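You operate a simulated robot arm through the tools that you are given. There is no shell and no other tool.

You are at the controls of a simulated robot arm. One attempt, no reset.

JOB
Pad both shoes under the toe clamp, add the yellow band, then unclamp.
Fine: one toe pad pushed into each toe; the band pushed down over both heel loops; leave the other bands on the band rack.

The check looks at the end state, three seconds after you hand in, the way a careful person would. Anything else that was tipped, shoved, dropped, spilled or broken makes it a failure.

ROBOT AND FRAMES
A 7-joint arm with a two-finger parallel gripper, fixed in place. Base frame: the origin is on the floor under the middle of its stand, x ahead of it, y to its left, z up; the work surface is at about z = 0.752. Readings come in m, degrees, newtons and seconds.
With the tool pointing down near the work surface it reaches from about 0.1 to 0.68 m from the base axis. Its first joint turns from -143.0 to 143.0 degrees. Payload 3 kg.
The tool frame sits at the grasp point between the pads (the TCP): z along the fingers, y along the line on which they close. The tips reach 0.03 m beyond it. Largest opening 0.11 m; finger width 0.02, thickness 0.01; the body of the gripper, 0.048 by 0.112 m, starts 0.055 m behind the TCP.
Orientation is that of the tool frame in the base frame, as a unit quaternion [w, x, y, z]. With the fingers straight down and closing along the base's y, the tool's x points along the base's -x, its y along +y and its z along -z.

CONTROLS
- The arm moves only by the tool send_rows. Its argument "motion" is one flat list of numbers, 7 for each row, row after row: the closure, from 0 (fully open) to 1 (shut), then the shift along the tool's x, y, z in units of 50 mm (1.0 is 50 mm), then the turn, a rotation vector about the tool's x, y, z in units of 4 degrees (1.0 is 4 degrees). In form: [gripper, tx, ty, tz, wx, wy, wz, gripper, tx, ty, tz, wx, wy, wz, ...]. A call has 1 to 20 rows; each row shifts and turns the commanded pose from where the row before left it, along the tool's axes as they then stand. A call with a number of a shift or a turn outside -1 to 1 is refused whole. Rows are played at 5 a second. More than 0.05 m and 8.6 degrees between two rows, or a gripper value outside its range, and nothing of the call is played. A pose out of reach is approached as far as the arm can. The call stops where the force on the tool passes 50 N (or 10 N more than at its start, if that is more) or the arm is blocked; 0.2 s more then pass. The fingers move at their own pace (about 0.108 m/s each) and stop on an object; they squeeze with about 33 N. The grip force told is the motor's: it shows also when the fingers shut on nothing. Time passes only in rows, and 0.2 s behind the last, so rows that do not move let the fingers close. It gives the time, the measured TCP pose, the force on the tool (base axes), the opening and the grip force at its end, in the units of the frame above (readings bear some noise), with the torque about the TCP (base axes, N m) and any sound that the robot's microphone picked up, and new pictures: "pictures" is both (left out), scene, wrist or none.
- Cameras (640 x 400 px; columns grow to the right, rows downward): "scene" is fixed at [0.2201, 0.4994, 1.5369]; the picture's right is [-1.00, -0.03, 0.00], its down [-0.01, 0.42, -0.91] and it looks along [0.03, -0.91, -0.42] (base axes); focal length 336 px, centre (320, 200). "wrist" rides on the gripper at [0.072, 0.017, -0.103] in the tool frame; the picture's right is [-0.23, 0.97, 0.00], its down [-0.76, -0.18, -0.62] and it looks along [-0.61, -0.14, 0.78] (tool axes); focal length 222 px, centre (320, 200). There is no depth. A picture from a camera that has moved, and an enlarged one, comes with that camera's place and axes in the base frame and with its lens.
- raise_lower(by): slides the trunk up (or, below 0, down) by that many m; the arm rides with it, the base frame stays. It gives what a move gives, with no picture.
- zoom(camera, box): a new picture of the part [left, top, right, bottom] of that camera's present view, enlarged. The clock stands still meanwhile.
- job_done(): hands the job in; it is judged then, once.

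Places have to be worked out from the pictures, the camera data and where the tool is seen. Open the gripper and draw the arm clear of the work before you hand the job in, unless the task says otherwise.

The tools are called after "Call:" as name(argument=value, ...) on one line, values as JSON. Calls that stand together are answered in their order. send_rows: Moves the arm, as the interface text tells. Its arguments: {"type":"object","properties":{"motion":{"type":"array","items":{"type":"number"}},"pictures":{"type":"string","enum":["both","scene","wrist","none"]}},"required":["motion"]} The other tools are called the same way: raise_lower (by) moves the trunk up or down; zoom (camera, box) takes an enlarged picture of a part of a camera's view; job_done () hands the job in.

At the start:

```text
time: 0.0
tool_pos: [0.3641, -0.6683, 1.0396]
tcp_rot: [0.0, -0.001, 1.0, 0.0]
ft_force: [0.9, -0.3, 0.7]
ft_torque: [-0.03, 0.01, 0.02]
opening: 0.1096
gripper_force: 0.0
trunk travel left (down, up): [-0.838, 0.052]
```

scene: 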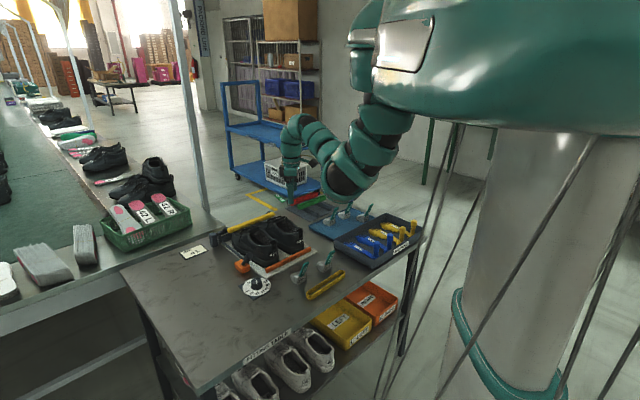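
wrist: 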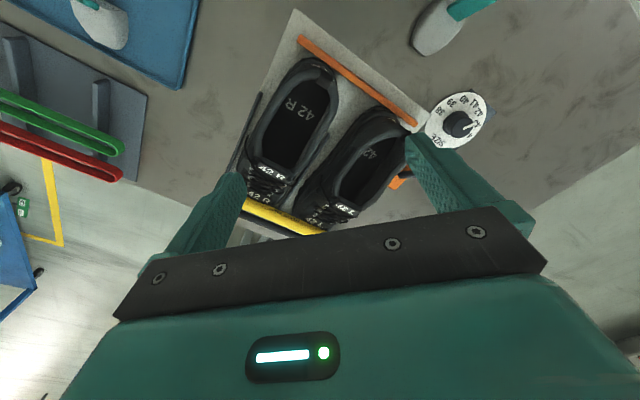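

I begin by enlarging the work area in both cameras to identify the shoes, clamp, pads, bands and rack.

Call:
zoom(camera="scene", box=[200, 180, 440, 330])

Call:
zoom(camera="scene", box=[220, 200, 340, 275])

Call:
zoom(camera="scene", box=[300, 195, 430, 276])

Call:
zoom(camera="wrist", box=[200, 0, 520, 200])

Call:
zoom(camera="wrist", box=[0, 0, 240, 260])

```text
2.67 times, centred on (320, 255) of scene
camera zoom: at [0.2201, 0.4994, 1.5369], right [-1.0, -0.03, 0.0], down [-0.01, 0.42, -0.91], along [0.03, -0.91, -0.42], focal length 896 px, centre (320, 53)
```

zoom: 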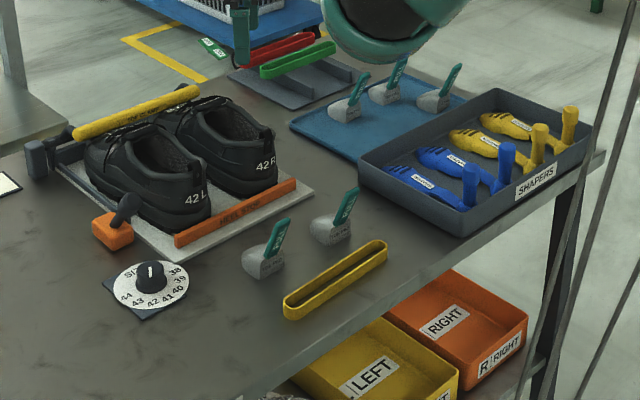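

```text
5.33 times, centred on (280, 238) of scene
camera zoom: at [0.2201, 0.4994, 1.5369], right [-1.0, -0.03, 0.0], down [-0.01, 0.42, -0.91], along [0.03, -0.91, -0.42], focal length 1791 px, centre (533, 0)
```

zoom: 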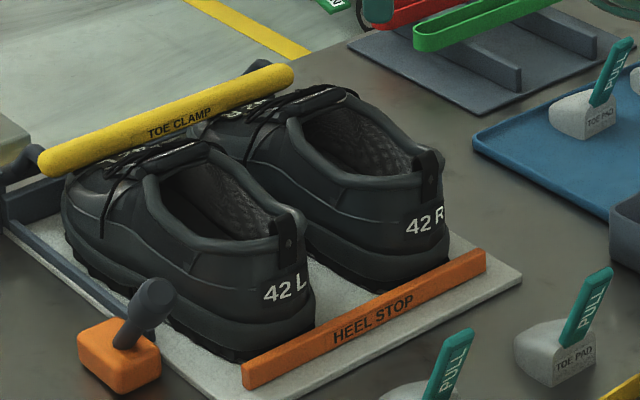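

```text
4.92 times, centred on (365, 236) of scene
camera zoom: at [0.2201, 0.4994, 1.5369], right [-1.0, -0.03, 0.0], down [-0.01, 0.42, -0.91], along [0.03, -0.91, -0.42], focal length 1653 px, centre (98, 25)
```

zoom: 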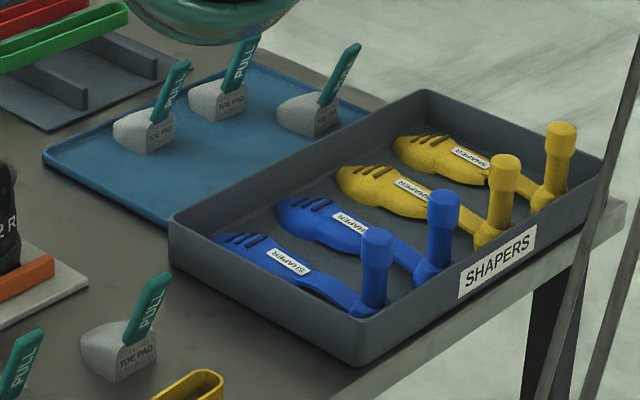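

```text
2.00 times, centred on (360, 100) of wrist
camera zoom: at [0.2908, -0.6505, 1.143], right [0.23, 0.97, 0.0], down [0.76, -0.18, 0.62], along [0.61, -0.14, -0.78], focal length 444 px, centre (240, 400)
```

zoom: 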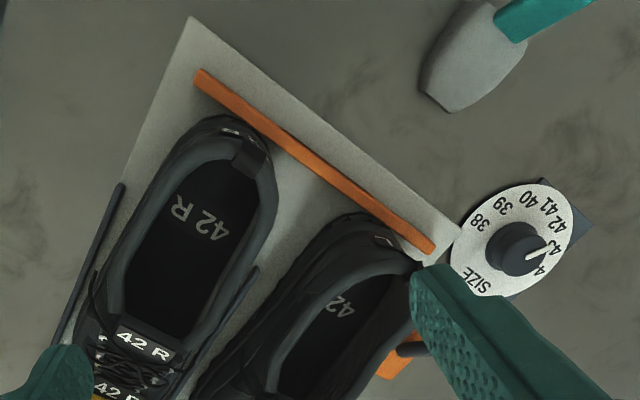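

```text
1.54 times, centred on (120, 130) of wrist
camera zoom: at [0.2908, -0.6505, 1.143], right [0.23, 0.97, 0.0], down [0.76, -0.18, 0.62], along [0.61, -0.14, -0.78], focal length 342 px, centre (628, 308)
```

zoom: 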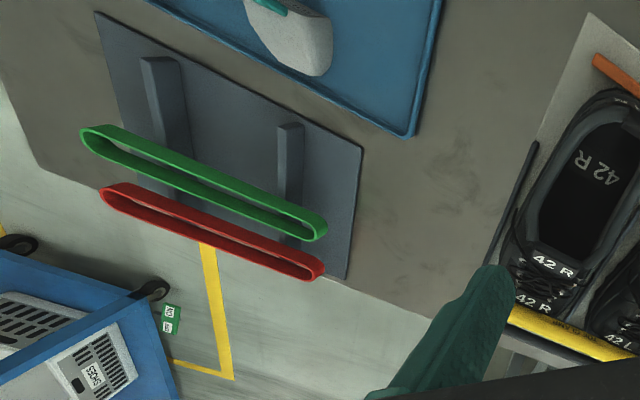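

The shoes (42 L/R) sit under the yellow toe clamp at roughly (0.49,-0.61) and (0.38,-0.72). The two loose pads are near (0.33,-0.48) and (0.24,-0.55), and the yellow band is near (0.23,-0.45). I move back, staying high, to look at the pads and band with the wrist camera.

Call:
send_rows(motion=[0, 0.713, 0.627, 0, 0, 0, 0, 0, 0.713, 0.627, 0, 0, 0, 0, 0, 0.713, 0.627, 0, 0, 0, 0, 0, 0.713, 0.627, 0, 0, 0, 0, 0, 0.713, 0.627, 0, 0, 0, 0, 0, 0.713, 0.627, 0, 0, 0, 0], pictures="both")

```text
time: 1.4
tool_pos: [0.1888, -0.4995, 1.0225]
tcp_rot: [0.0, 0.0, 1.0, 0.003]
ft_force: [0.3, -0.4, -0.5]
ft_torque: [0.0, -0.01, 0.02]
opening: 0.11
gripper_force: 0.0
out of reach, approached as far as the arm can: row 1, 2, 6
trunk travel left (down, up): [-0.838, 0.052]
camera wrist: at [0.1159, -0.4829, 1.1264], right [0.23, 0.97, 0.0], down [0.76, -0.18, 0.62], along [0.61, -0.14, -0.78], focal length 222 px, centre (320, 200)
```

scene: 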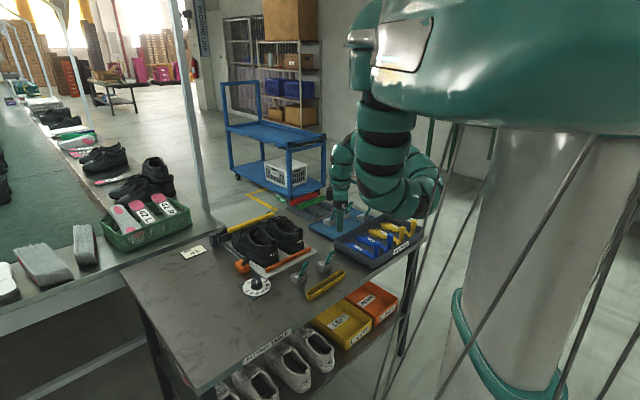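
wrist: 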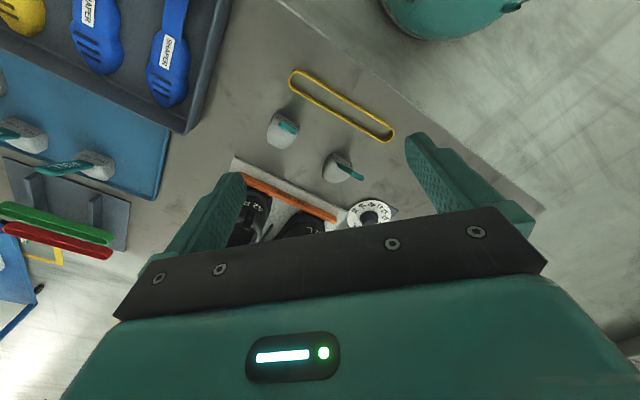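

The loose pads and yellow band are in view; I enlarge that part of the wrist picture for detail.

Call:
zoom(camera="wrist", box=[230, 50, 430, 175])

Call:
zoom(camera="wrist", box=[230, 150, 410, 245])

Call:
zoom(camera="scene", box=[285, 245, 355, 305])

Call:
zoom(camera="scene", box=[210, 210, 290, 300])

```text
3.20 times, centred on (330, 112) of wrist
camera zoom: at [0.1159, -0.4829, 1.1264], right [0.23, 0.97, 0.0], down [0.76, -0.18, 0.62], along [0.61, -0.14, -0.78], focal length 711 px, centre (288, 480)
```

zoom: 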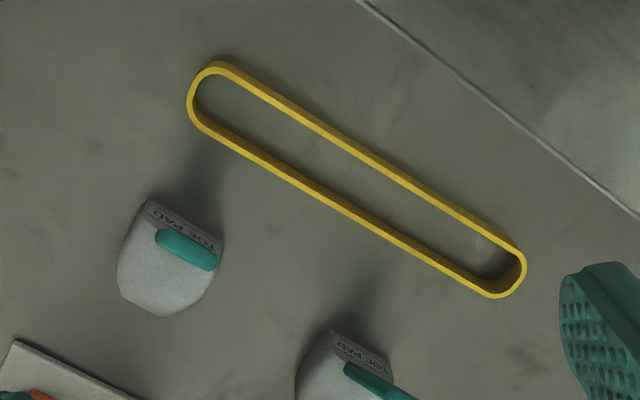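

```text
3.56 times, centred on (320, 198) of wrist
camera zoom: at [0.1159, -0.4829, 1.1264], right [0.23, 0.97, 0.0], down [0.76, -0.18, 0.62], along [0.61, -0.14, -0.78], focal length 790 px, centre (320, 209)
```

zoom: 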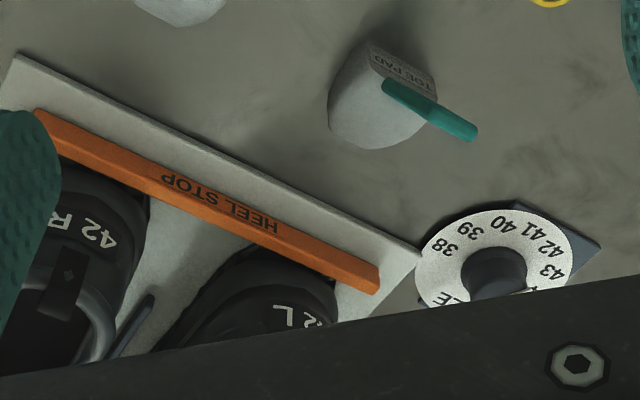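

```text
6.67 times, centred on (320, 275) of scene
camera zoom: at [0.2201, 0.4994, 1.5369], right [-1.0, -0.03, 0.0], down [-0.01, 0.42, -0.91], along [0.03, -0.91, -0.42], focal length 2239 px, centre (320, -300)
```

zoom: 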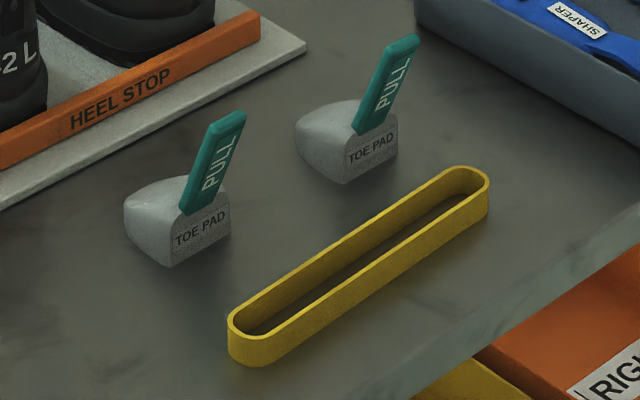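

```text
4.44 times, centred on (250, 255) of scene
camera zoom: at [0.2201, 0.4994, 1.5369], right [-1.0, -0.03, 0.0], down [-0.01, 0.42, -0.91], along [0.03, -0.91, -0.42], focal length 1493 px, centre (631, -44)
```

zoom: 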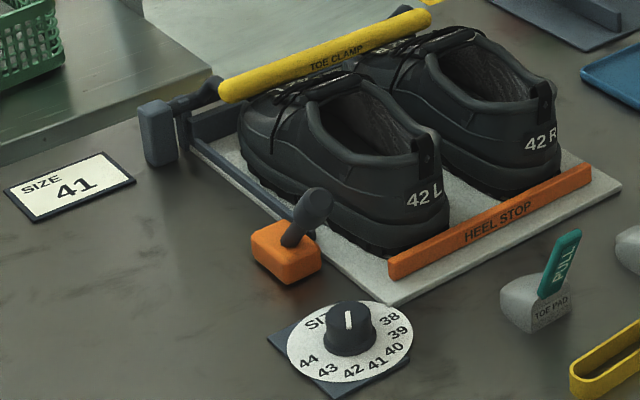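

Fixture is skewed about -46°: the shoes point heel→toe roughly along (0.69,-0.72). I turn the tool to match and move above the heels to see the shoe interiors.

Call:
send_rows(motion=[0, 0, 0, 0, 0, 0, 0.96, 0, 0, 0, 0, 0, 0, 0.96, 0, 0, 0, 0, 0, 0, 0.96, 0, 0, 0, 0, 0, 0, 0.96, 0, 0, 0, 0, 0, 0, 0.96, 0, 0, 0, 0, 0, 0, 0.96, 0, 0, 0, 0, 0, 0, 0.96, 0, 0, 0, 0, 0, 0, 0.96, 0, 0, 0, 0, 0, 0, 0.96, 0, 0, 0, 0, 0, 0, 0.96, 0, 0, 0, 0, 0, 0, 0.96, 0, 0, 0, 0, 0, 0, 0.96, 0, -0.9, 0.1, 0, 0, 0, 0, 0, -0.9, 0.1, 0, 0, 0, 0, 0, -0.9, 0.1, 0, 0, 0, 0, 0, -0.9, 0.1, 0, 0, 0, 0], pictures="both")

```text
time: 4.8
tool_pos: [0.3309, -0.6169, 1.0216]
tcp_rot: [0.001, 0.391, 0.92, 0.0]
ft_force: [-0.5, 1.1, 0.0]
ft_torque: [-0.01, 0.0, -0.01]
opening: 0.1101
gripper_force: 0.1
trunk travel left (down, up): [-0.838, 0.052]
camera wrist: at [0.2922, -0.5517, 1.1261], right [0.86, 0.51, 0.0], down [0.4, -0.67, 0.62], along [0.32, -0.54, -0.78], focal length 222 px, centre (320, 200)
```

scene: 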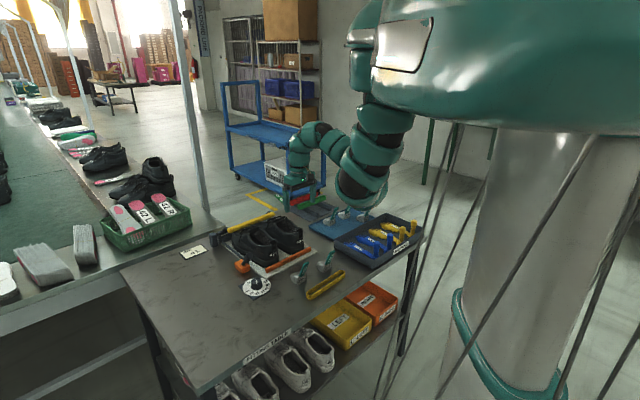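
wrist: 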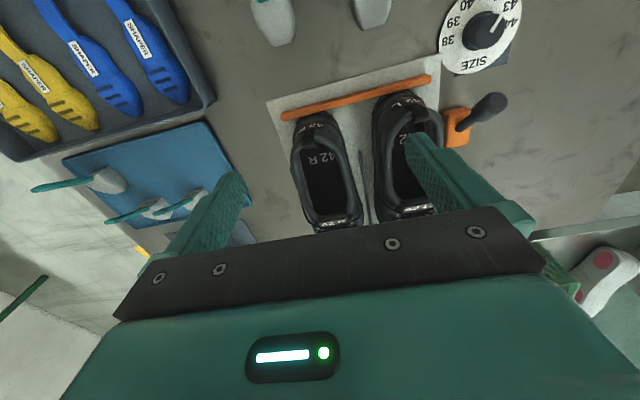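

The wrist now looks along the shoes. I enlarge to see the insides, lever and heel tabs.

Call:
zoom(camera="wrist", box=[260, 60, 460, 245])

Call:
zoom(camera="wrist", box=[400, 0, 560, 160])

```text
2.16 times, centred on (360, 152) of wrist
camera zoom: at [0.2922, -0.5517, 1.1261], right [0.86, 0.51, 0.0], down [0.4, -0.67, 0.62], along [0.32, -0.54, -0.78], focal length 480 px, centre (234, 303)
```

zoom: 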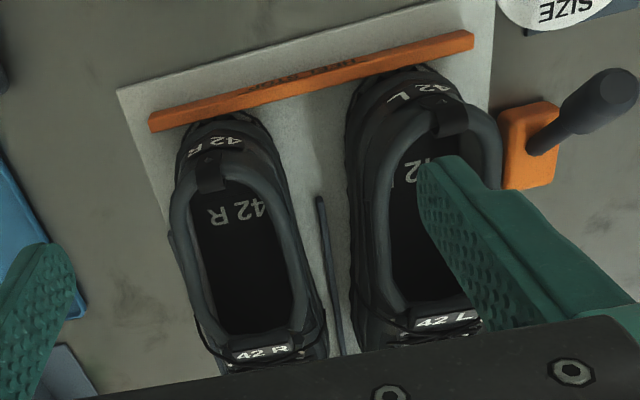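

```text
2.50 times, centred on (480, 80) of wrist
camera zoom: at [0.2922, -0.5517, 1.1261], right [0.86, 0.51, 0.0], down [0.4, -0.67, 0.62], along [0.32, -0.54, -0.78], focal length 555 px, centre (-80, 500)
```

zoom: 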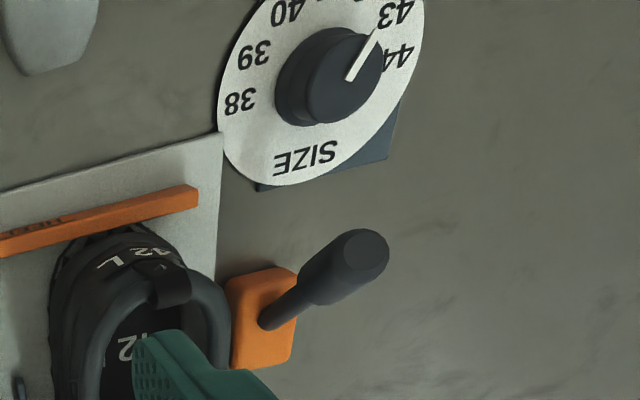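

The lever stands on an orange block at about (0.54,-0.54), and its knob leans back toward the heel near (0.50,-0.50,0.86). I tilt the tool so the camera can see the toe-clamp side.

Call:
send_rows(motion=[0, 0, 0, 0, 0, -1, 0, 0, 0, 0, 0, 0, -1, 0, 0, 0, 0, 0, 0, -1, 0, 0, 0, 0, 0, 0, -1, 0, 0, 0, 0, 0, 0, -1, 0, 0, 0, 0, 0, 0, -1, 0, 0, 0, 0, 0, 0, -1, 0, 0, 0, 0, 0, 0, -1, 0], pictures="wrist")

```text
time: 6.6
tool_pos: [0.3276, -0.6166, 1.0234]
tcp_rot: [0.254, 0.376, 0.885, -0.107]
ft_force: [-0.6, 0.2, 0.2]
ft_torque: [0.01, -0.02, -0.03]
opening: 0.11
gripper_force: 0.1
trunk travel left (down, up): [-0.838, 0.052]
camera wrist: at [0.2589, -0.5202, 1.0737], right [0.83, 0.54, 0.12], down [0.09, -0.35, 0.93], along [0.54, -0.77, -0.34], focal length 222 px, centre (320, 200)
```

wrist: 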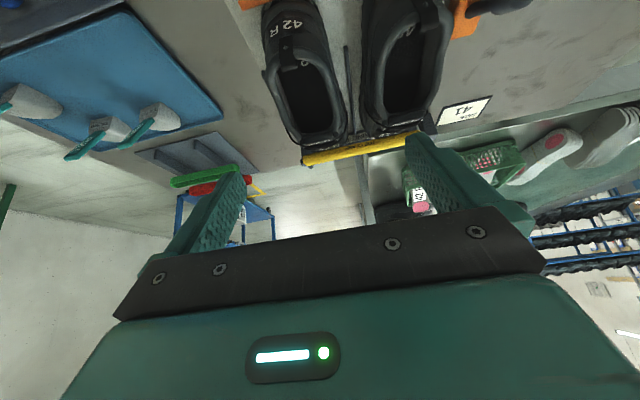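

Call:
zoom(camera="wrist", box=[240, 0, 500, 180])

Call:
zoom(camera="scene", box=[205, 205, 265, 250])

Call:
zoom(camera="scene", box=[240, 205, 310, 250])

```text
2.22 times, centred on (370, 90) of wrist
camera zoom: at [0.2589, -0.5202, 1.0737], right [0.83, 0.54, 0.12], down [0.09, -0.35, 0.93], along [0.54, -0.77, -0.34], focal length 494 px, centre (209, 444)
```

zoom: 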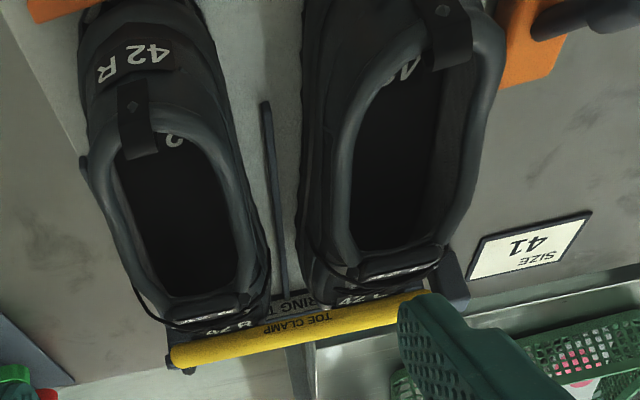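

```text
8.89 times, centred on (235, 228) of scene
camera zoom: at [0.2201, 0.4994, 1.5369], right [-1.0, -0.03, 0.0], down [-0.01, 0.42, -0.91], along [0.03, -0.91, -0.42], focal length 2985 px, centre (1076, -44)
```

zoom: 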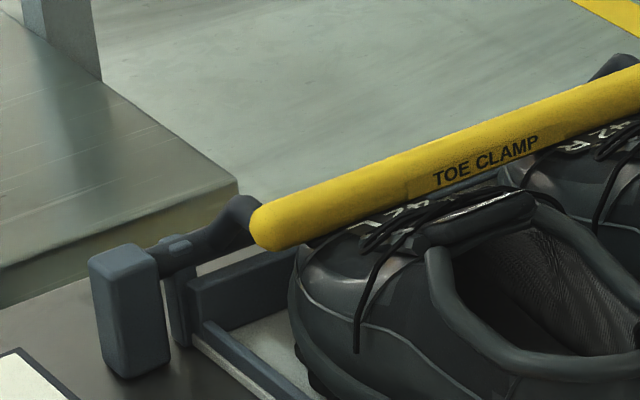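

```text
8.89 times, centred on (275, 228) of scene
camera zoom: at [0.2201, 0.4994, 1.5369], right [-1.0, -0.03, 0.0], down [-0.01, 0.42, -0.91], along [0.03, -0.91, -0.42], focal length 2985 px, centre (720, -44)
```

zoom: 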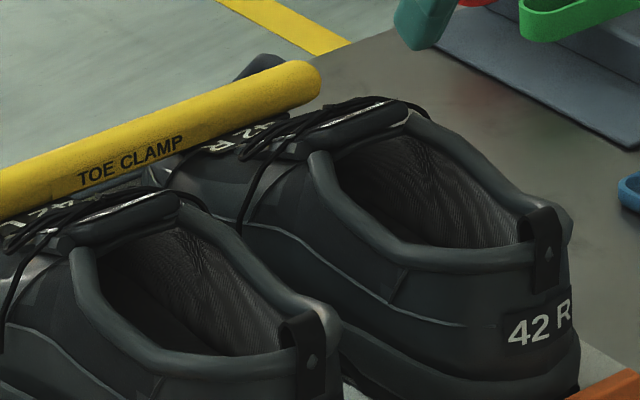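

Clamp bar rides on pivoted arms at the toe side. Before going lower I enlarge the scene around the arm to see its elbow clearance over the trays.

Call:
zoom(camera="scene", box=[260, 40, 460, 240])

Call:
zoom(camera="scene", box=[320, 0, 640, 400])

```text
2.00 times, centred on (360, 140) of scene
camera zoom: at [0.2201, 0.4994, 1.5369], right [-1.0, -0.03, 0.0], down [-0.01, 0.42, -0.91], along [0.03, -0.91, -0.42], focal length 672 px, centre (240, 320)
```

zoom: 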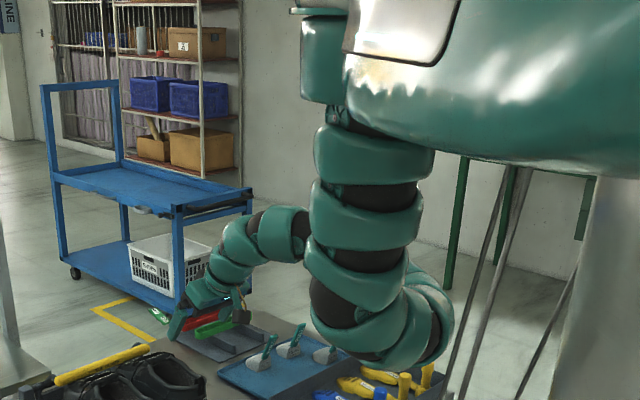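

```text
1.00 times, centred on (480, 200) of scene (not enlarged: the box is as wide or as high as the picture)
camera zoom: at [0.2201, 0.4994, 1.5369], right [-1.0, -0.03, 0.0], down [-0.01, 0.42, -0.91], along [0.03, -0.91, -0.42], focal length 336 px, centre (160, 200)
```

zoom: 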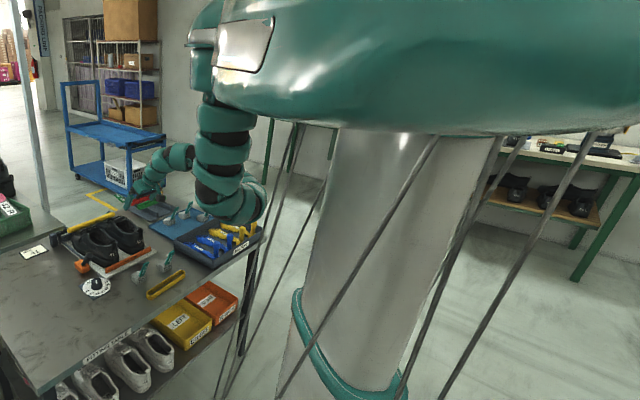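

The elbow hangs at about z≈1.1, clear of the trays. I triangulate pad 1's tab top at about (0.301,-0.462,0.856), leaning back ~25°. I set the tool tilt to 25° and move to a spot 10 cm above the tab.

Call:
send_rows(motion=[0.45, 0, 0, 0, 0, 0.875, 0, 0.45, 0, 0, 0, 0, 0.875, 0, 0.45, 0.583, 0.354, 0.144, 0, 0, 0, 0.45, 0.583, 0.354, 0.144, 0, 0, 0, 0.45, 0.583, 0.354, 0.144, 0, 0, 0, 0.45, 0.583, 0.354, 0.144, 0, 0, 0, 0.45, 0.583, 0.354, 0.144, 0, 0, 0], pictures="both")

```text
time: 8.2
tool_pos: [0.3128, -0.476, 0.923]
tcp_rot: [0.201, 0.383, 0.898, -0.085]
ft_force: [0.1, 0.0, 0.8]
ft_torque: [0.02, 0.03, 0.01]
opening: 0.0606
gripper_force: 0.0
out of reach, approached as far as the arm can: row 7
trunk travel left (down, up): [-0.838, 0.052]
camera wrist: at [0.2491, -0.3846, 0.9872], right [0.84, 0.53, 0.1], down [0.17, -0.43, 0.89], along [0.51, -0.73, -0.45], focal length 222 px, centre (320, 200)
```

scene: 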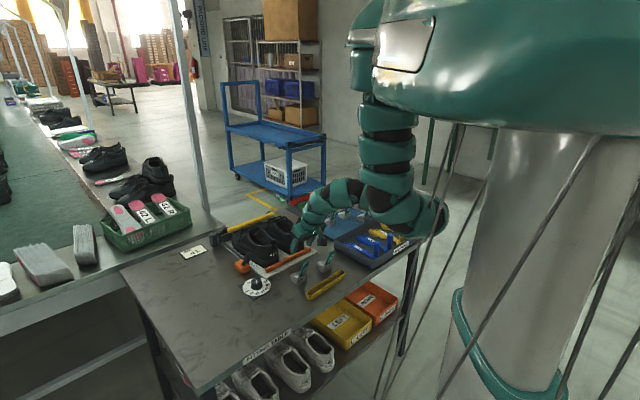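
wrist: 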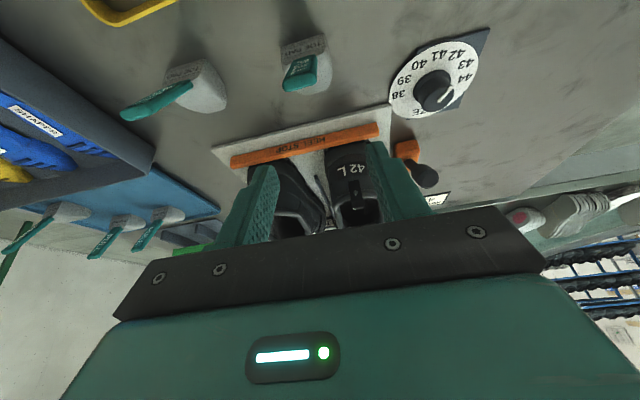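

The pad and tab are visible in front of the open fingers. I enlarge to check lateral alignment and tab direction.

Call:
zoom(camera="wrist", box=[250, 20, 370, 120])

Call:
zoom(camera="wrist", box=[220, 100, 420, 240])

Call:
zoom(camera="scene", box=[280, 180, 440, 290])

```text
4.00 times, centred on (310, 70) of wrist
camera zoom: at [0.2491, -0.3846, 0.9872], right [0.84, 0.53, 0.1], down [0.17, -0.43, 0.89], along [0.51, -0.73, -0.45], focal length 888 px, centre (360, 720)
```

zoom: 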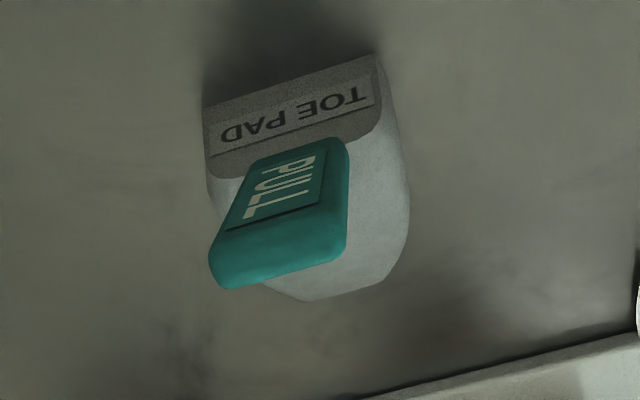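

```text
2.86 times, centred on (320, 170) of wrist
camera zoom: at [0.2491, -0.3846, 0.9872], right [0.84, 0.53, 0.1], down [0.17, -0.43, 0.89], along [0.51, -0.73, -0.45], focal length 635 px, centre (320, 286)
```

zoom: 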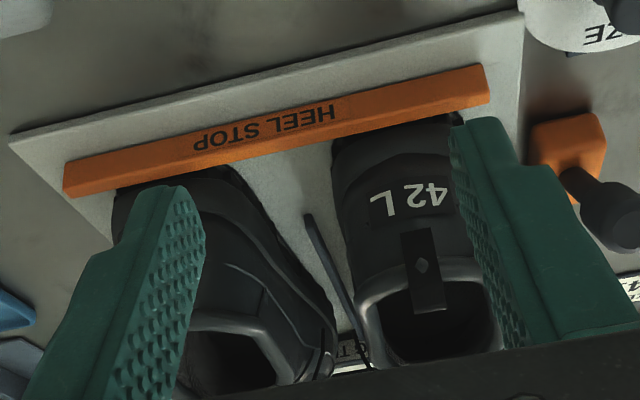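

```text
3.64 times, centred on (360, 235) of scene
camera zoom: at [0.2201, 0.4994, 1.5369], right [-1.0, -0.03, 0.0], down [-0.01, 0.42, -0.91], along [0.03, -0.91, -0.42], focal length 1221 px, centre (174, 73)
```

zoom: 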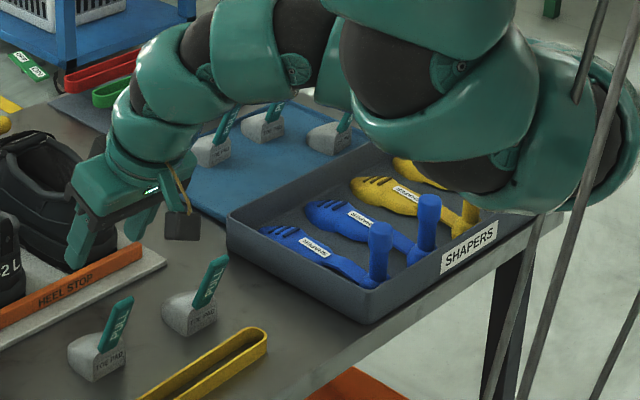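

The pad lines up with the tool (lateral offset is only a few mm) and the tab is about 21 mm wide. The arm is near its folding limit here, so I raise the trunk 5 cm to give the elbow more clearance before going down.

Call:
raise_lower(by=0.05)

```text
time: 9.1
tool_pos: [0.3138, -0.4765, 0.974]
tcp_rot: [0.199, 0.382, 0.898, -0.084]
ft_force: [-0.8, 0.6, 0.6]
ft_torque: [-0.04, -0.05, 0.0]
opening: 0.0605
gripper_force: 0.0
trunk travel left (down, up): [-0.888, 0.002]
```

Now descending toward the tab with the fingers straddling it; I do most of the way first and check.

Call:
send_rows(motion=[0.45, 0.269, 0, 0.514, 0, 0, 0, 0.45, 0.269, 0, 0.514, 0, 0, 0, 0.45, 0.269, 0, 0.514, 0, 0, 0, 0.45, 0, 0, 0, 0, 0, 0], pictures="both")

```text
time: 10.1
tool_pos: [0.3117, -0.4742, 0.8865]
tcp_rot: [0.199, 0.381, 0.899, -0.085]
ft_force: [-0.1, 0.0, -0.7]
ft_torque: [0.04, 0.01, -0.02]
opening: 0.0604
gripper_force: 0.0
trunk travel left (down, up): [-0.888, 0.002]
camera wrist: at [0.2476, -0.382, 0.9494], right [0.84, 0.53, 0.1], down [0.17, -0.43, 0.89], along [0.51, -0.73, -0.45], focal length 222 px, centre (320, 200)
```

scene: 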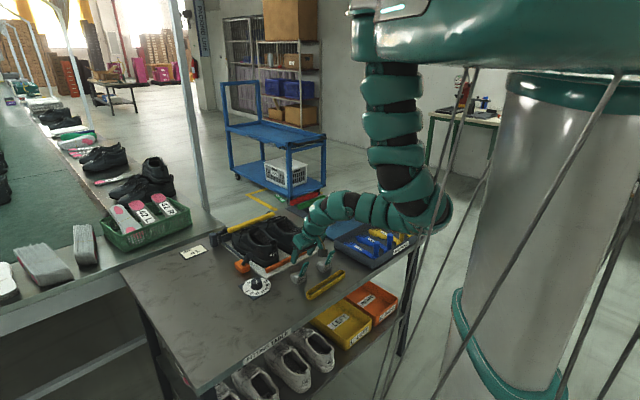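
wrist: 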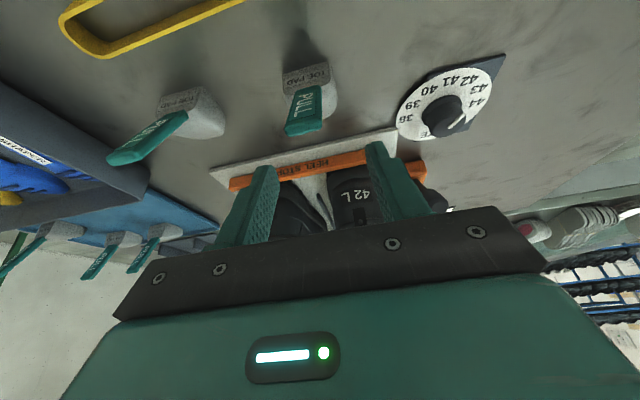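

Tab tip sits ~3–4 mm to one side as predicted. I finish the descent with that correction and close on the tab.

Call:
send_rows(motion=[0.45, 0.275, -0.03, 0.506, 0, 0, 0, 0.45, 0.275, -0.03, 0.506, 0, 0, 0, 0.45, 0, 0, 0, 0, 0, 0], pictures="both")

```text
time: 10.9
tool_pos: [0.3067, -0.4722, 0.8311]
tcp_rot: [0.2, 0.382, 0.898, -0.085]
ft_force: [-0.4, -0.1, -0.7]
ft_torque: [0.01, 0.01, 0.0]
opening: 0.0606
gripper_force: 0.1
trunk travel left (down, up): [-0.888, 0.002]
camera wrist: at [0.2419, -0.3811, 0.8932], right [0.84, 0.53, 0.1], down [0.17, -0.43, 0.89], along [0.51, -0.73, -0.45], focal length 222 px, centre (320, 200)
```

scene: 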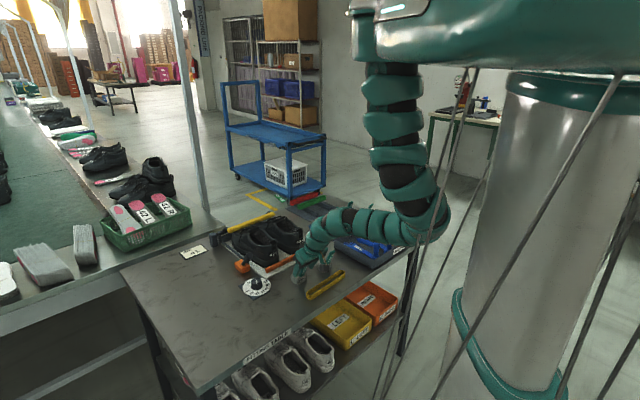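
wrist: 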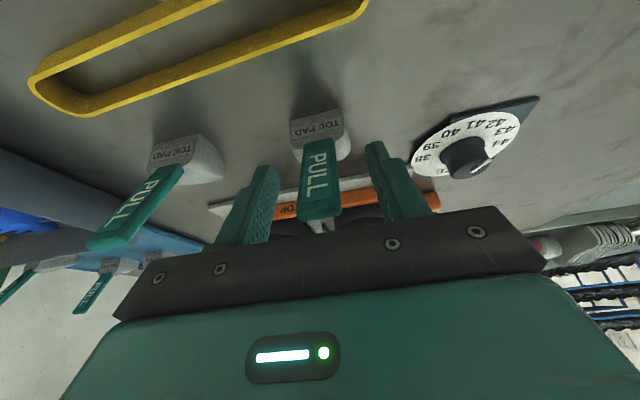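

The tab is centred between the fingers. I check the forearm's clearance over the shaper tray before closing.

Call:
zoom(camera="scene", box=[280, 180, 460, 300])

Call:
zoom(camera="wrist", box=[220, 90, 420, 240])

```text
3.33 times, centred on (370, 240) of scene
camera zoom: at [0.2201, 0.4994, 1.5369], right [-1.0, -0.03, 0.0], down [-0.01, 0.42, -0.91], along [0.03, -0.91, -0.42], focal length 1120 px, centre (153, 67)
```

zoom: 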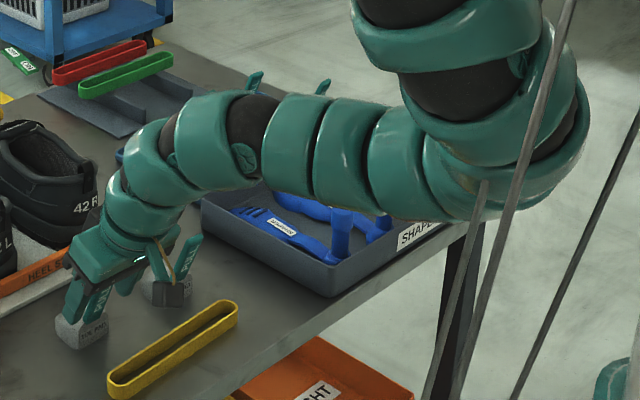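

```text
2.67 times, centred on (320, 165) of wrist
camera zoom: at [0.2419, -0.3811, 0.8932], right [0.84, 0.53, 0.1], down [0.17, -0.43, 0.89], along [0.51, -0.73, -0.45], focal length 592 px, centre (320, 293)
```

zoom: 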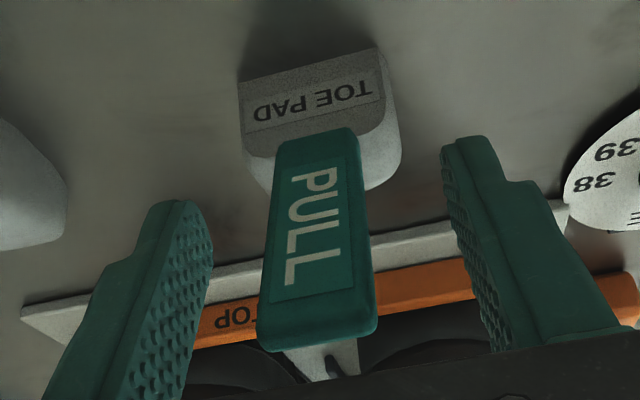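

The tab lies on the tool axis between the finger pads. Closing now.

Call:
send_rows(motion=[1, 0, 0, 0, 0, 0, 0, 1, 0, 0, 0, 0, 0, 0, 1, 0, 0, 0, 0, 0, 0], pictures="wrist")

```text
time: 11.7
tool_pos: [0.3057, -0.4732, 0.8311]
tcp_rot: [0.199, 0.382, 0.899, -0.084]
ft_force: [0.1, -1.1, -0.2]
ft_torque: [0.03, -0.01, 0.02]
opening: 0.0235
gripper_force: 33.1
trunk travel left (down, up): [-0.888, 0.002]
camera wrist: at [0.2419, -0.3811, 0.8933], right [0.84, 0.53, 0.1], down [0.17, -0.43, 0.89], along [0.51, -0.73, -0.45], focal length 222 px, centre (320, 200)
```

wrist: 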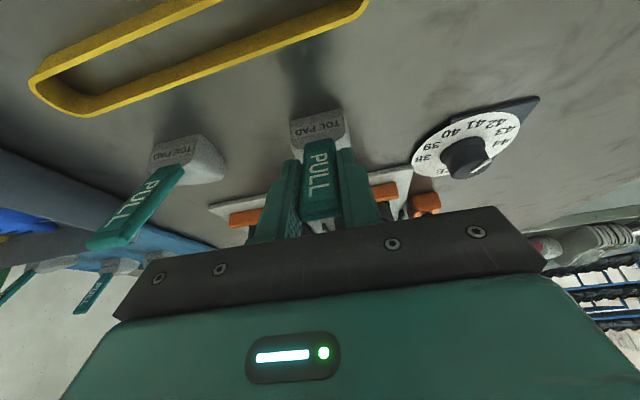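

Tab gripped (23.5 mm opening, 33 N). I lift the pad straight up 12 cm and check it's held.

Call:
send_rows(motion=[1, -0.127, 0, -0.272, 0, 0, 0, 1, -0.254, 0, -0.544, 0, 0, 0, 1, -0.254, 0, -0.544, 0, 0, 0, 1, -0.254, 0, -0.544, 0, 0, 0, 1, -0.127, 0, -0.272, 0, 0, 0], pictures="both")

```text
time: 12.9
tool_pos: [0.3066, -0.474, 0.9512]
tcp_rot: [0.199, 0.382, 0.899, -0.083]
ft_force: [0.0, -0.1, -0.1]
ft_torque: [0.03, -0.02, 0.03]
opening: 0.0233
gripper_force: 33.0
trunk travel left (down, up): [-0.888, 0.002]
camera wrist: at [0.2425, -0.3827, 1.0149], right [0.84, 0.53, 0.1], down [0.17, -0.43, 0.89], along [0.51, -0.73, -0.45], focal length 222 px, centre (320, 200)
```

scene: 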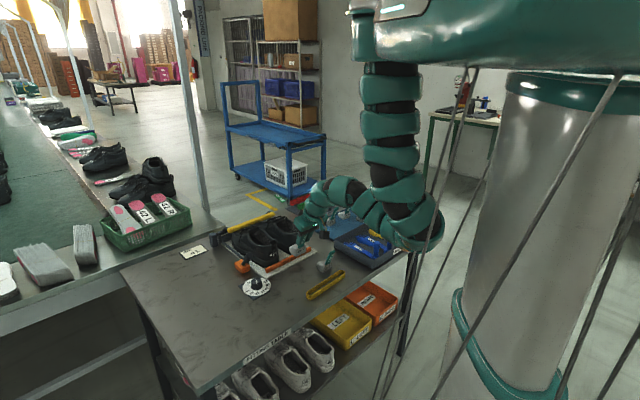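
wrist: 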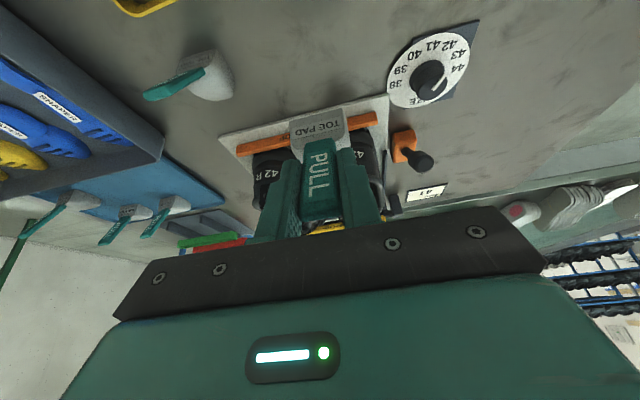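

The pad is held firmly. I move up to z≈1.0 and forward to above the rear half of the L shoe's opening.

Call:
send_rows(motion=[1, -0.5, 0.08, -0.35, 0, 0, 0, 1, -0.672, 0.09, 0.15, 0, 0, 0, 1, -0.672, 0.09, 0.15, 0, 0, 0, 1, -0.672, 0.09, 0.15, 0, 0, 0, 1, -0.672, 0.09, 0.25, 0, 0, 0, 1, -0.5, 0.06, 0.25, 0, 0, 0, 1, -0.3, 0.04, 0.14, 0, 0, 0], pictures="both")

```text
time: 14.5
tool_pos: [0.4619, -0.595, 0.9997]
tcp_rot: [0.199, 0.382, 0.899, -0.084]
ft_force: [0.2, 0.4, 0.1]
ft_torque: [0.0, 0.03, 0.02]
opening: 0.0234
gripper_force: 32.9
trunk travel left (down, up): [-0.888, 0.002]
camera wrist: at [0.3975, -0.5053, 1.0636], right [0.84, 0.53, 0.1], down [0.17, -0.43, 0.89], along [0.51, -0.73, -0.45], focal length 222 px, centre (320, 200)
```

scene: 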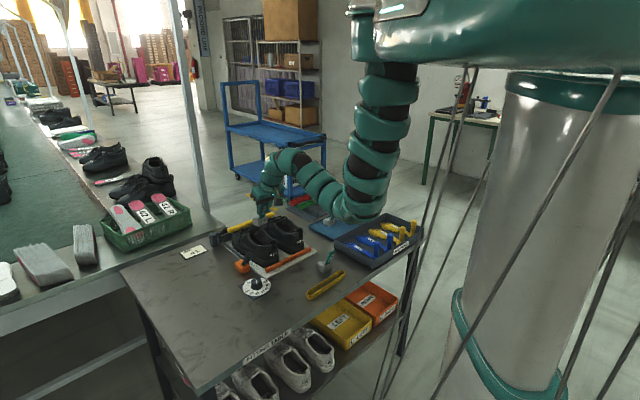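
wrist: 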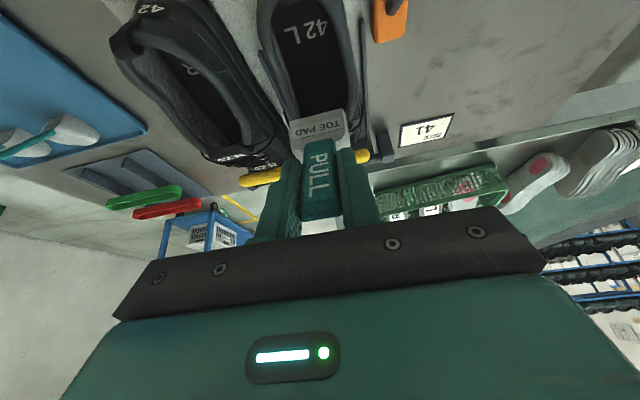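

The pad hovers above the L shoe. I enlarge to find the opening's edges and the tongue.

Call:
zoom(camera="wrist", box=[220, 0, 420, 180])

Call:
zoom(camera="scene", box=[215, 180, 315, 290])

```text
2.22 times, centred on (320, 90) of wrist
camera zoom: at [0.3975, -0.5053, 1.0636], right [0.84, 0.53, 0.1], down [0.17, -0.43, 0.89], along [0.51, -0.73, -0.45], focal length 494 px, centre (320, 444)
```

zoom: 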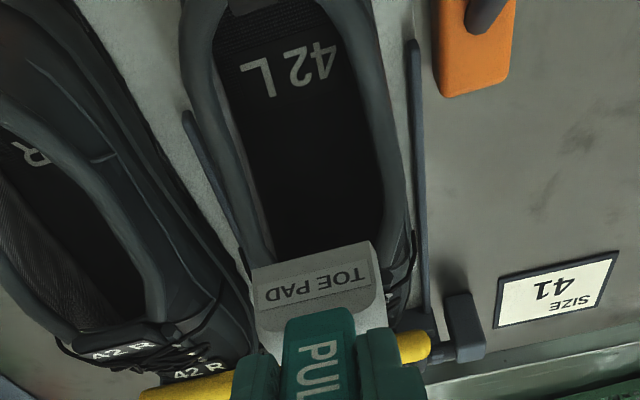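

```text
3.64 times, centred on (265, 235) of scene
camera zoom: at [0.2201, 0.4994, 1.5369], right [-1.0, -0.03, 0.0], down [-0.01, 0.42, -0.91], along [0.03, -0.91, -0.42], focal length 1221 px, centre (520, 73)
```

zoom: 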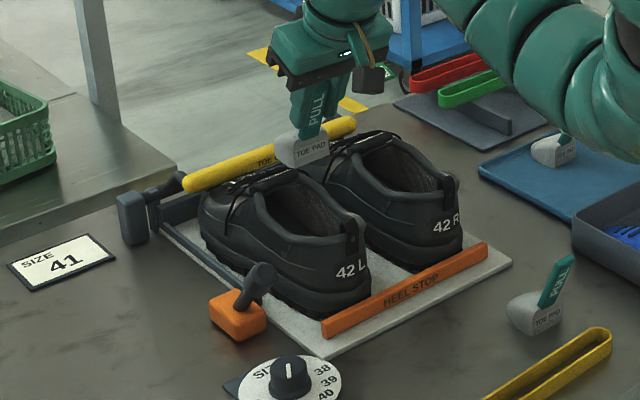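

The opening is ~60 mm wide and centred under the pad, the tongue edge is at s≈0.125 m from the heel tab, and the insole is at z≈0.79. I back off 9 mm so the pad nose clears the tongue, and descend 6 cm.

Call:
send_rows(motion=[1, 0.336, 0.01, 0.506, 0, 0, 0, 1, 0.336, 0.01, 0.506, 0, 0, 0, 1, 0, 0, 0, 0, 0, 0], pictures="both")

```text
time: 15.3
tool_pos: [0.454, -0.5879, 0.9397]
tcp_rot: [0.199, 0.382, 0.899, -0.084]
ft_force: [0.3, -0.2, -0.1]
ft_torque: [-0.01, 0.03, -0.02]
opening: 0.0233
gripper_force: 33.0
trunk travel left (down, up): [-0.888, 0.002]
camera wrist: at [0.39, -0.4967, 1.004], right [0.84, 0.53, 0.1], down [0.17, -0.43, 0.89], along [0.51, -0.73, -0.45], focal length 222 px, centre (320, 200)
```

scene: 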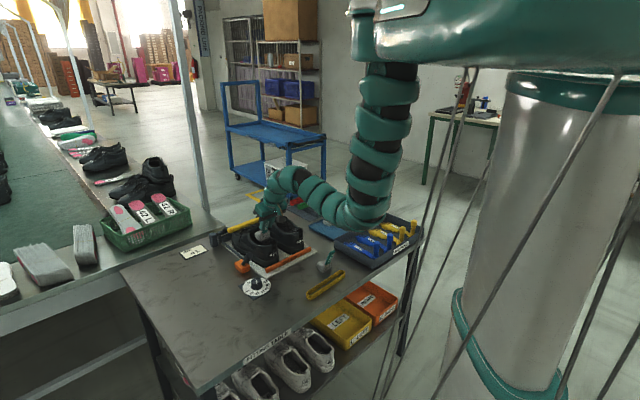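
wrist: 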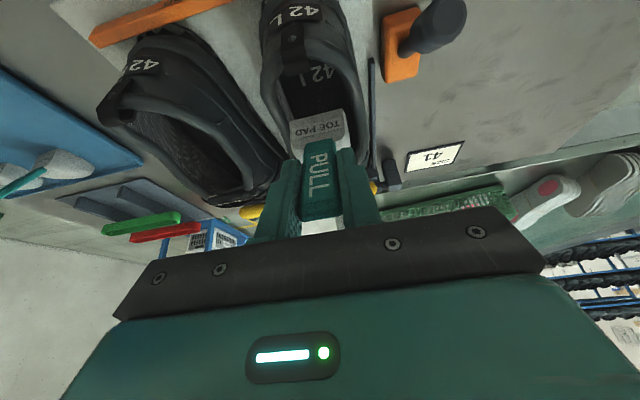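

Call:
zoom(camera="wrist", box=[240, 0, 400, 180])

Call:
zoom(camera="scene", box=[225, 180, 305, 280])

Call:
zoom(camera="scene", box=[290, 170, 440, 290])

```text
2.22 times, centred on (320, 90) of wrist
camera zoom: at [0.39, -0.4967, 1.004], right [0.84, 0.53, 0.1], down [0.17, -0.43, 0.89], along [0.51, -0.73, -0.45], focal length 494 px, centre (320, 444)
```

zoom: 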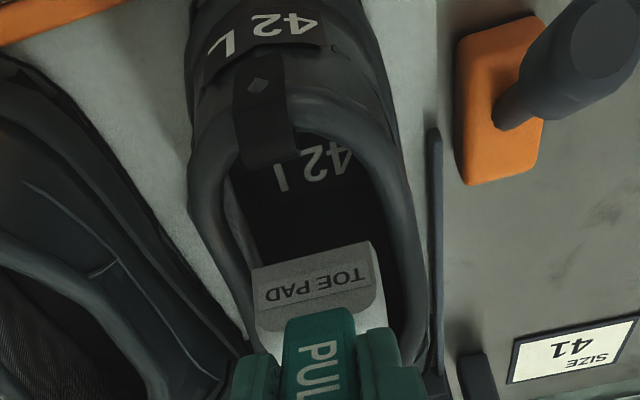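

```text
4.00 times, centred on (265, 230) of scene
camera zoom: at [0.2201, 0.4994, 1.5369], right [-1.0, -0.03, 0.0], down [-0.01, 0.42, -0.91], along [0.03, -0.91, -0.42], focal length 1343 px, centre (540, 80)
```

zoom: 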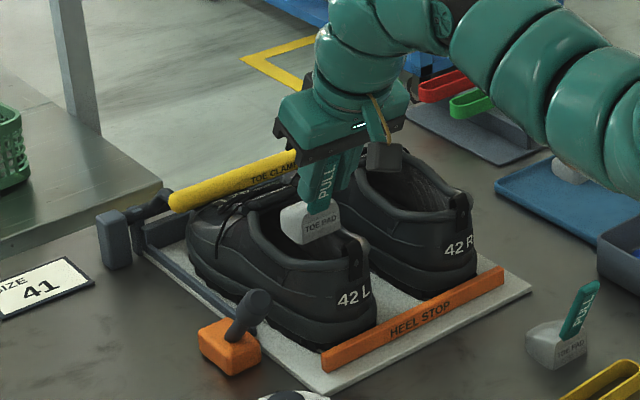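

```text
3.33 times, centred on (365, 230) of scene
camera zoom: at [0.2201, 0.4994, 1.5369], right [-1.0, -0.03, 0.0], down [-0.01, 0.42, -0.91], along [0.03, -0.91, -0.42], focal length 1120 px, centre (170, 100)
```

zoom: 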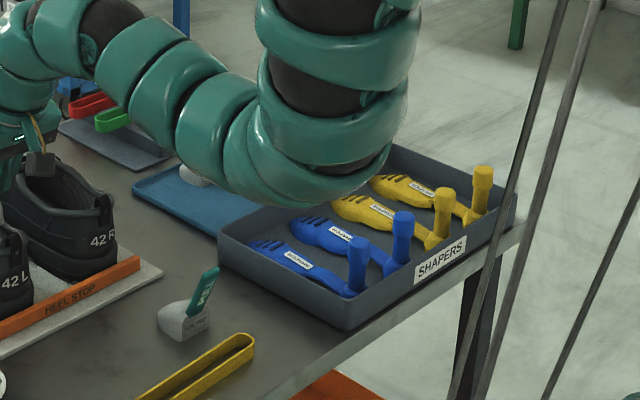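

The pad is centred in the opening within ~2 mm and the elbow is well above the tray. I go down another 4 cm.

Call:
send_rows(motion=[1, 0.169, 0.03, 0.3625, 0, 0, 0, 1, 0.169, 0.0, 0.3625, 0, 0, 0, 1, 0, 0, 0, 0, 0, 0], pictures="both")

```text
time: 16.1
tool_pos: [0.4553, -0.5861, 0.9004]
tcp_rot: [0.199, 0.382, 0.898, -0.084]
ft_force: [0.6, 0.5, 0.5]
ft_torque: [0.01, 0.01, -0.05]
opening: 0.0233
gripper_force: 33.3
trunk travel left (down, up): [-0.888, 0.002]
camera wrist: at [0.391, -0.4953, 0.964], right [0.84, 0.53, 0.1], down [0.17, -0.43, 0.89], along [0.51, -0.73, -0.45], focal length 222 px, centre (320, 200)
```

scene: 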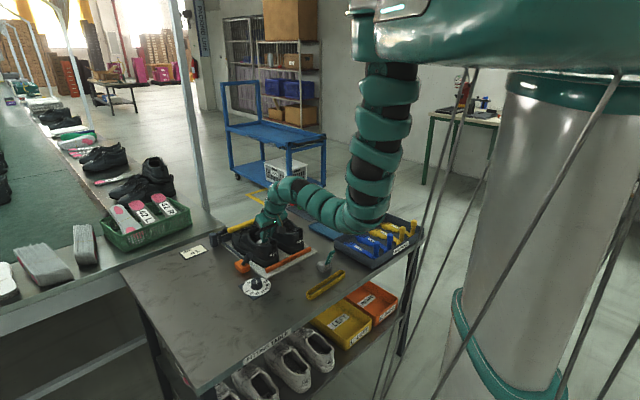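
wrist: 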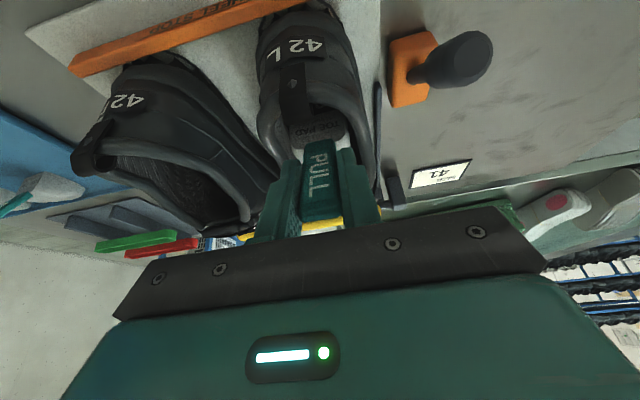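

Call:
zoom(camera="wrist", box=[240, 40, 400, 200])

Call:
zoom(camera="scene", box=[225, 190, 305, 280])

```text
2.50 times, centred on (320, 120) of wrist
camera zoom: at [0.391, -0.4953, 0.964], right [0.84, 0.53, 0.1], down [0.17, -0.43, 0.89], along [0.51, -0.73, -0.45], focal length 555 px, centre (320, 400)
```

zoom: 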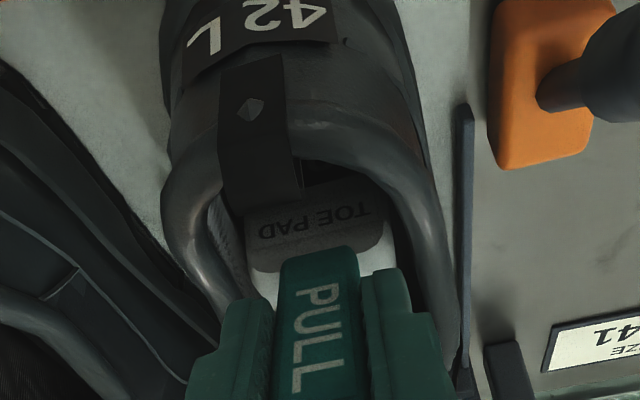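

```text
4.44 times, centred on (265, 235) of scene
camera zoom: at [0.2201, 0.4994, 1.5369], right [-1.0, -0.03, 0.0], down [-0.01, 0.42, -0.91], along [0.03, -0.91, -0.42], focal length 1493 px, centre (564, 44)
```

zoom: 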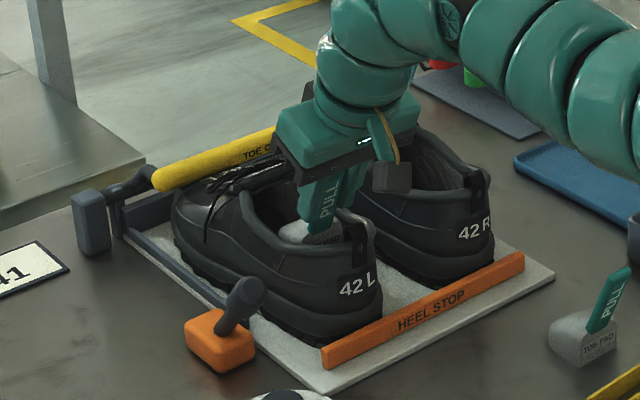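

The pad is inside the collar with no contact force. I lower 2.4 cm more, to just above the insole.

Call:
send_rows(motion=[1, 0.101, 0.0, 0.2175, 0, 0, 0, 1, 0.101, 0.0, 0.2175, 0, 0, 0, 1, 0, 0, 0, 0, 0, 0], pictures="both")

```text
time: 16.9
tool_pos: [0.4557, -0.5876, 0.8753]
tcp_rot: [0.2, 0.382, 0.898, -0.084]
ft_force: [0.2, -1.7, -0.7]
ft_torque: [0.02, 0.02, 0.0]
opening: 0.0235
gripper_force: 33.1
trunk travel left (down, up): [-0.888, 0.002]
camera wrist: at [0.3921, -0.4963, 0.9391], right [0.84, 0.53, 0.1], down [0.17, -0.43, 0.89], along [0.51, -0.73, -0.45], focal length 222 px, centre (320, 200)
```

scene: 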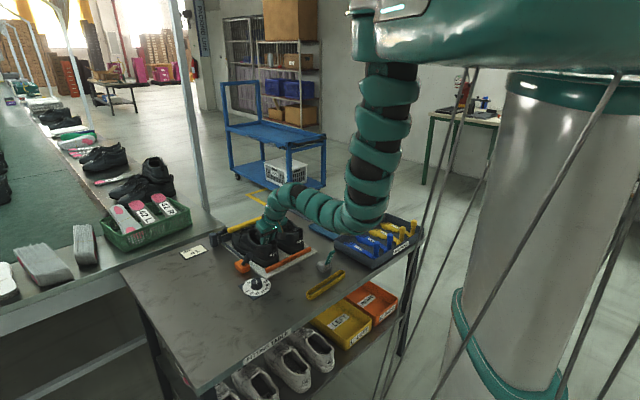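
wrist: 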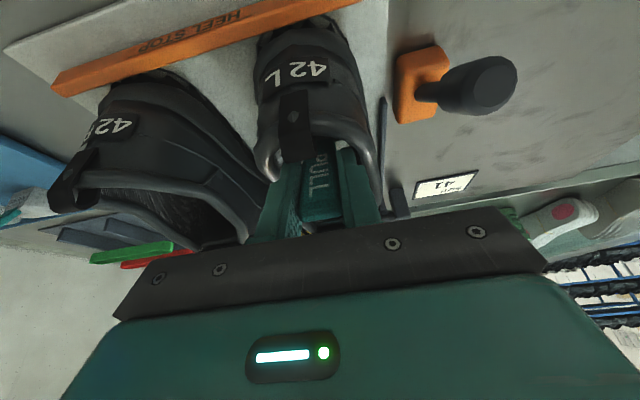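

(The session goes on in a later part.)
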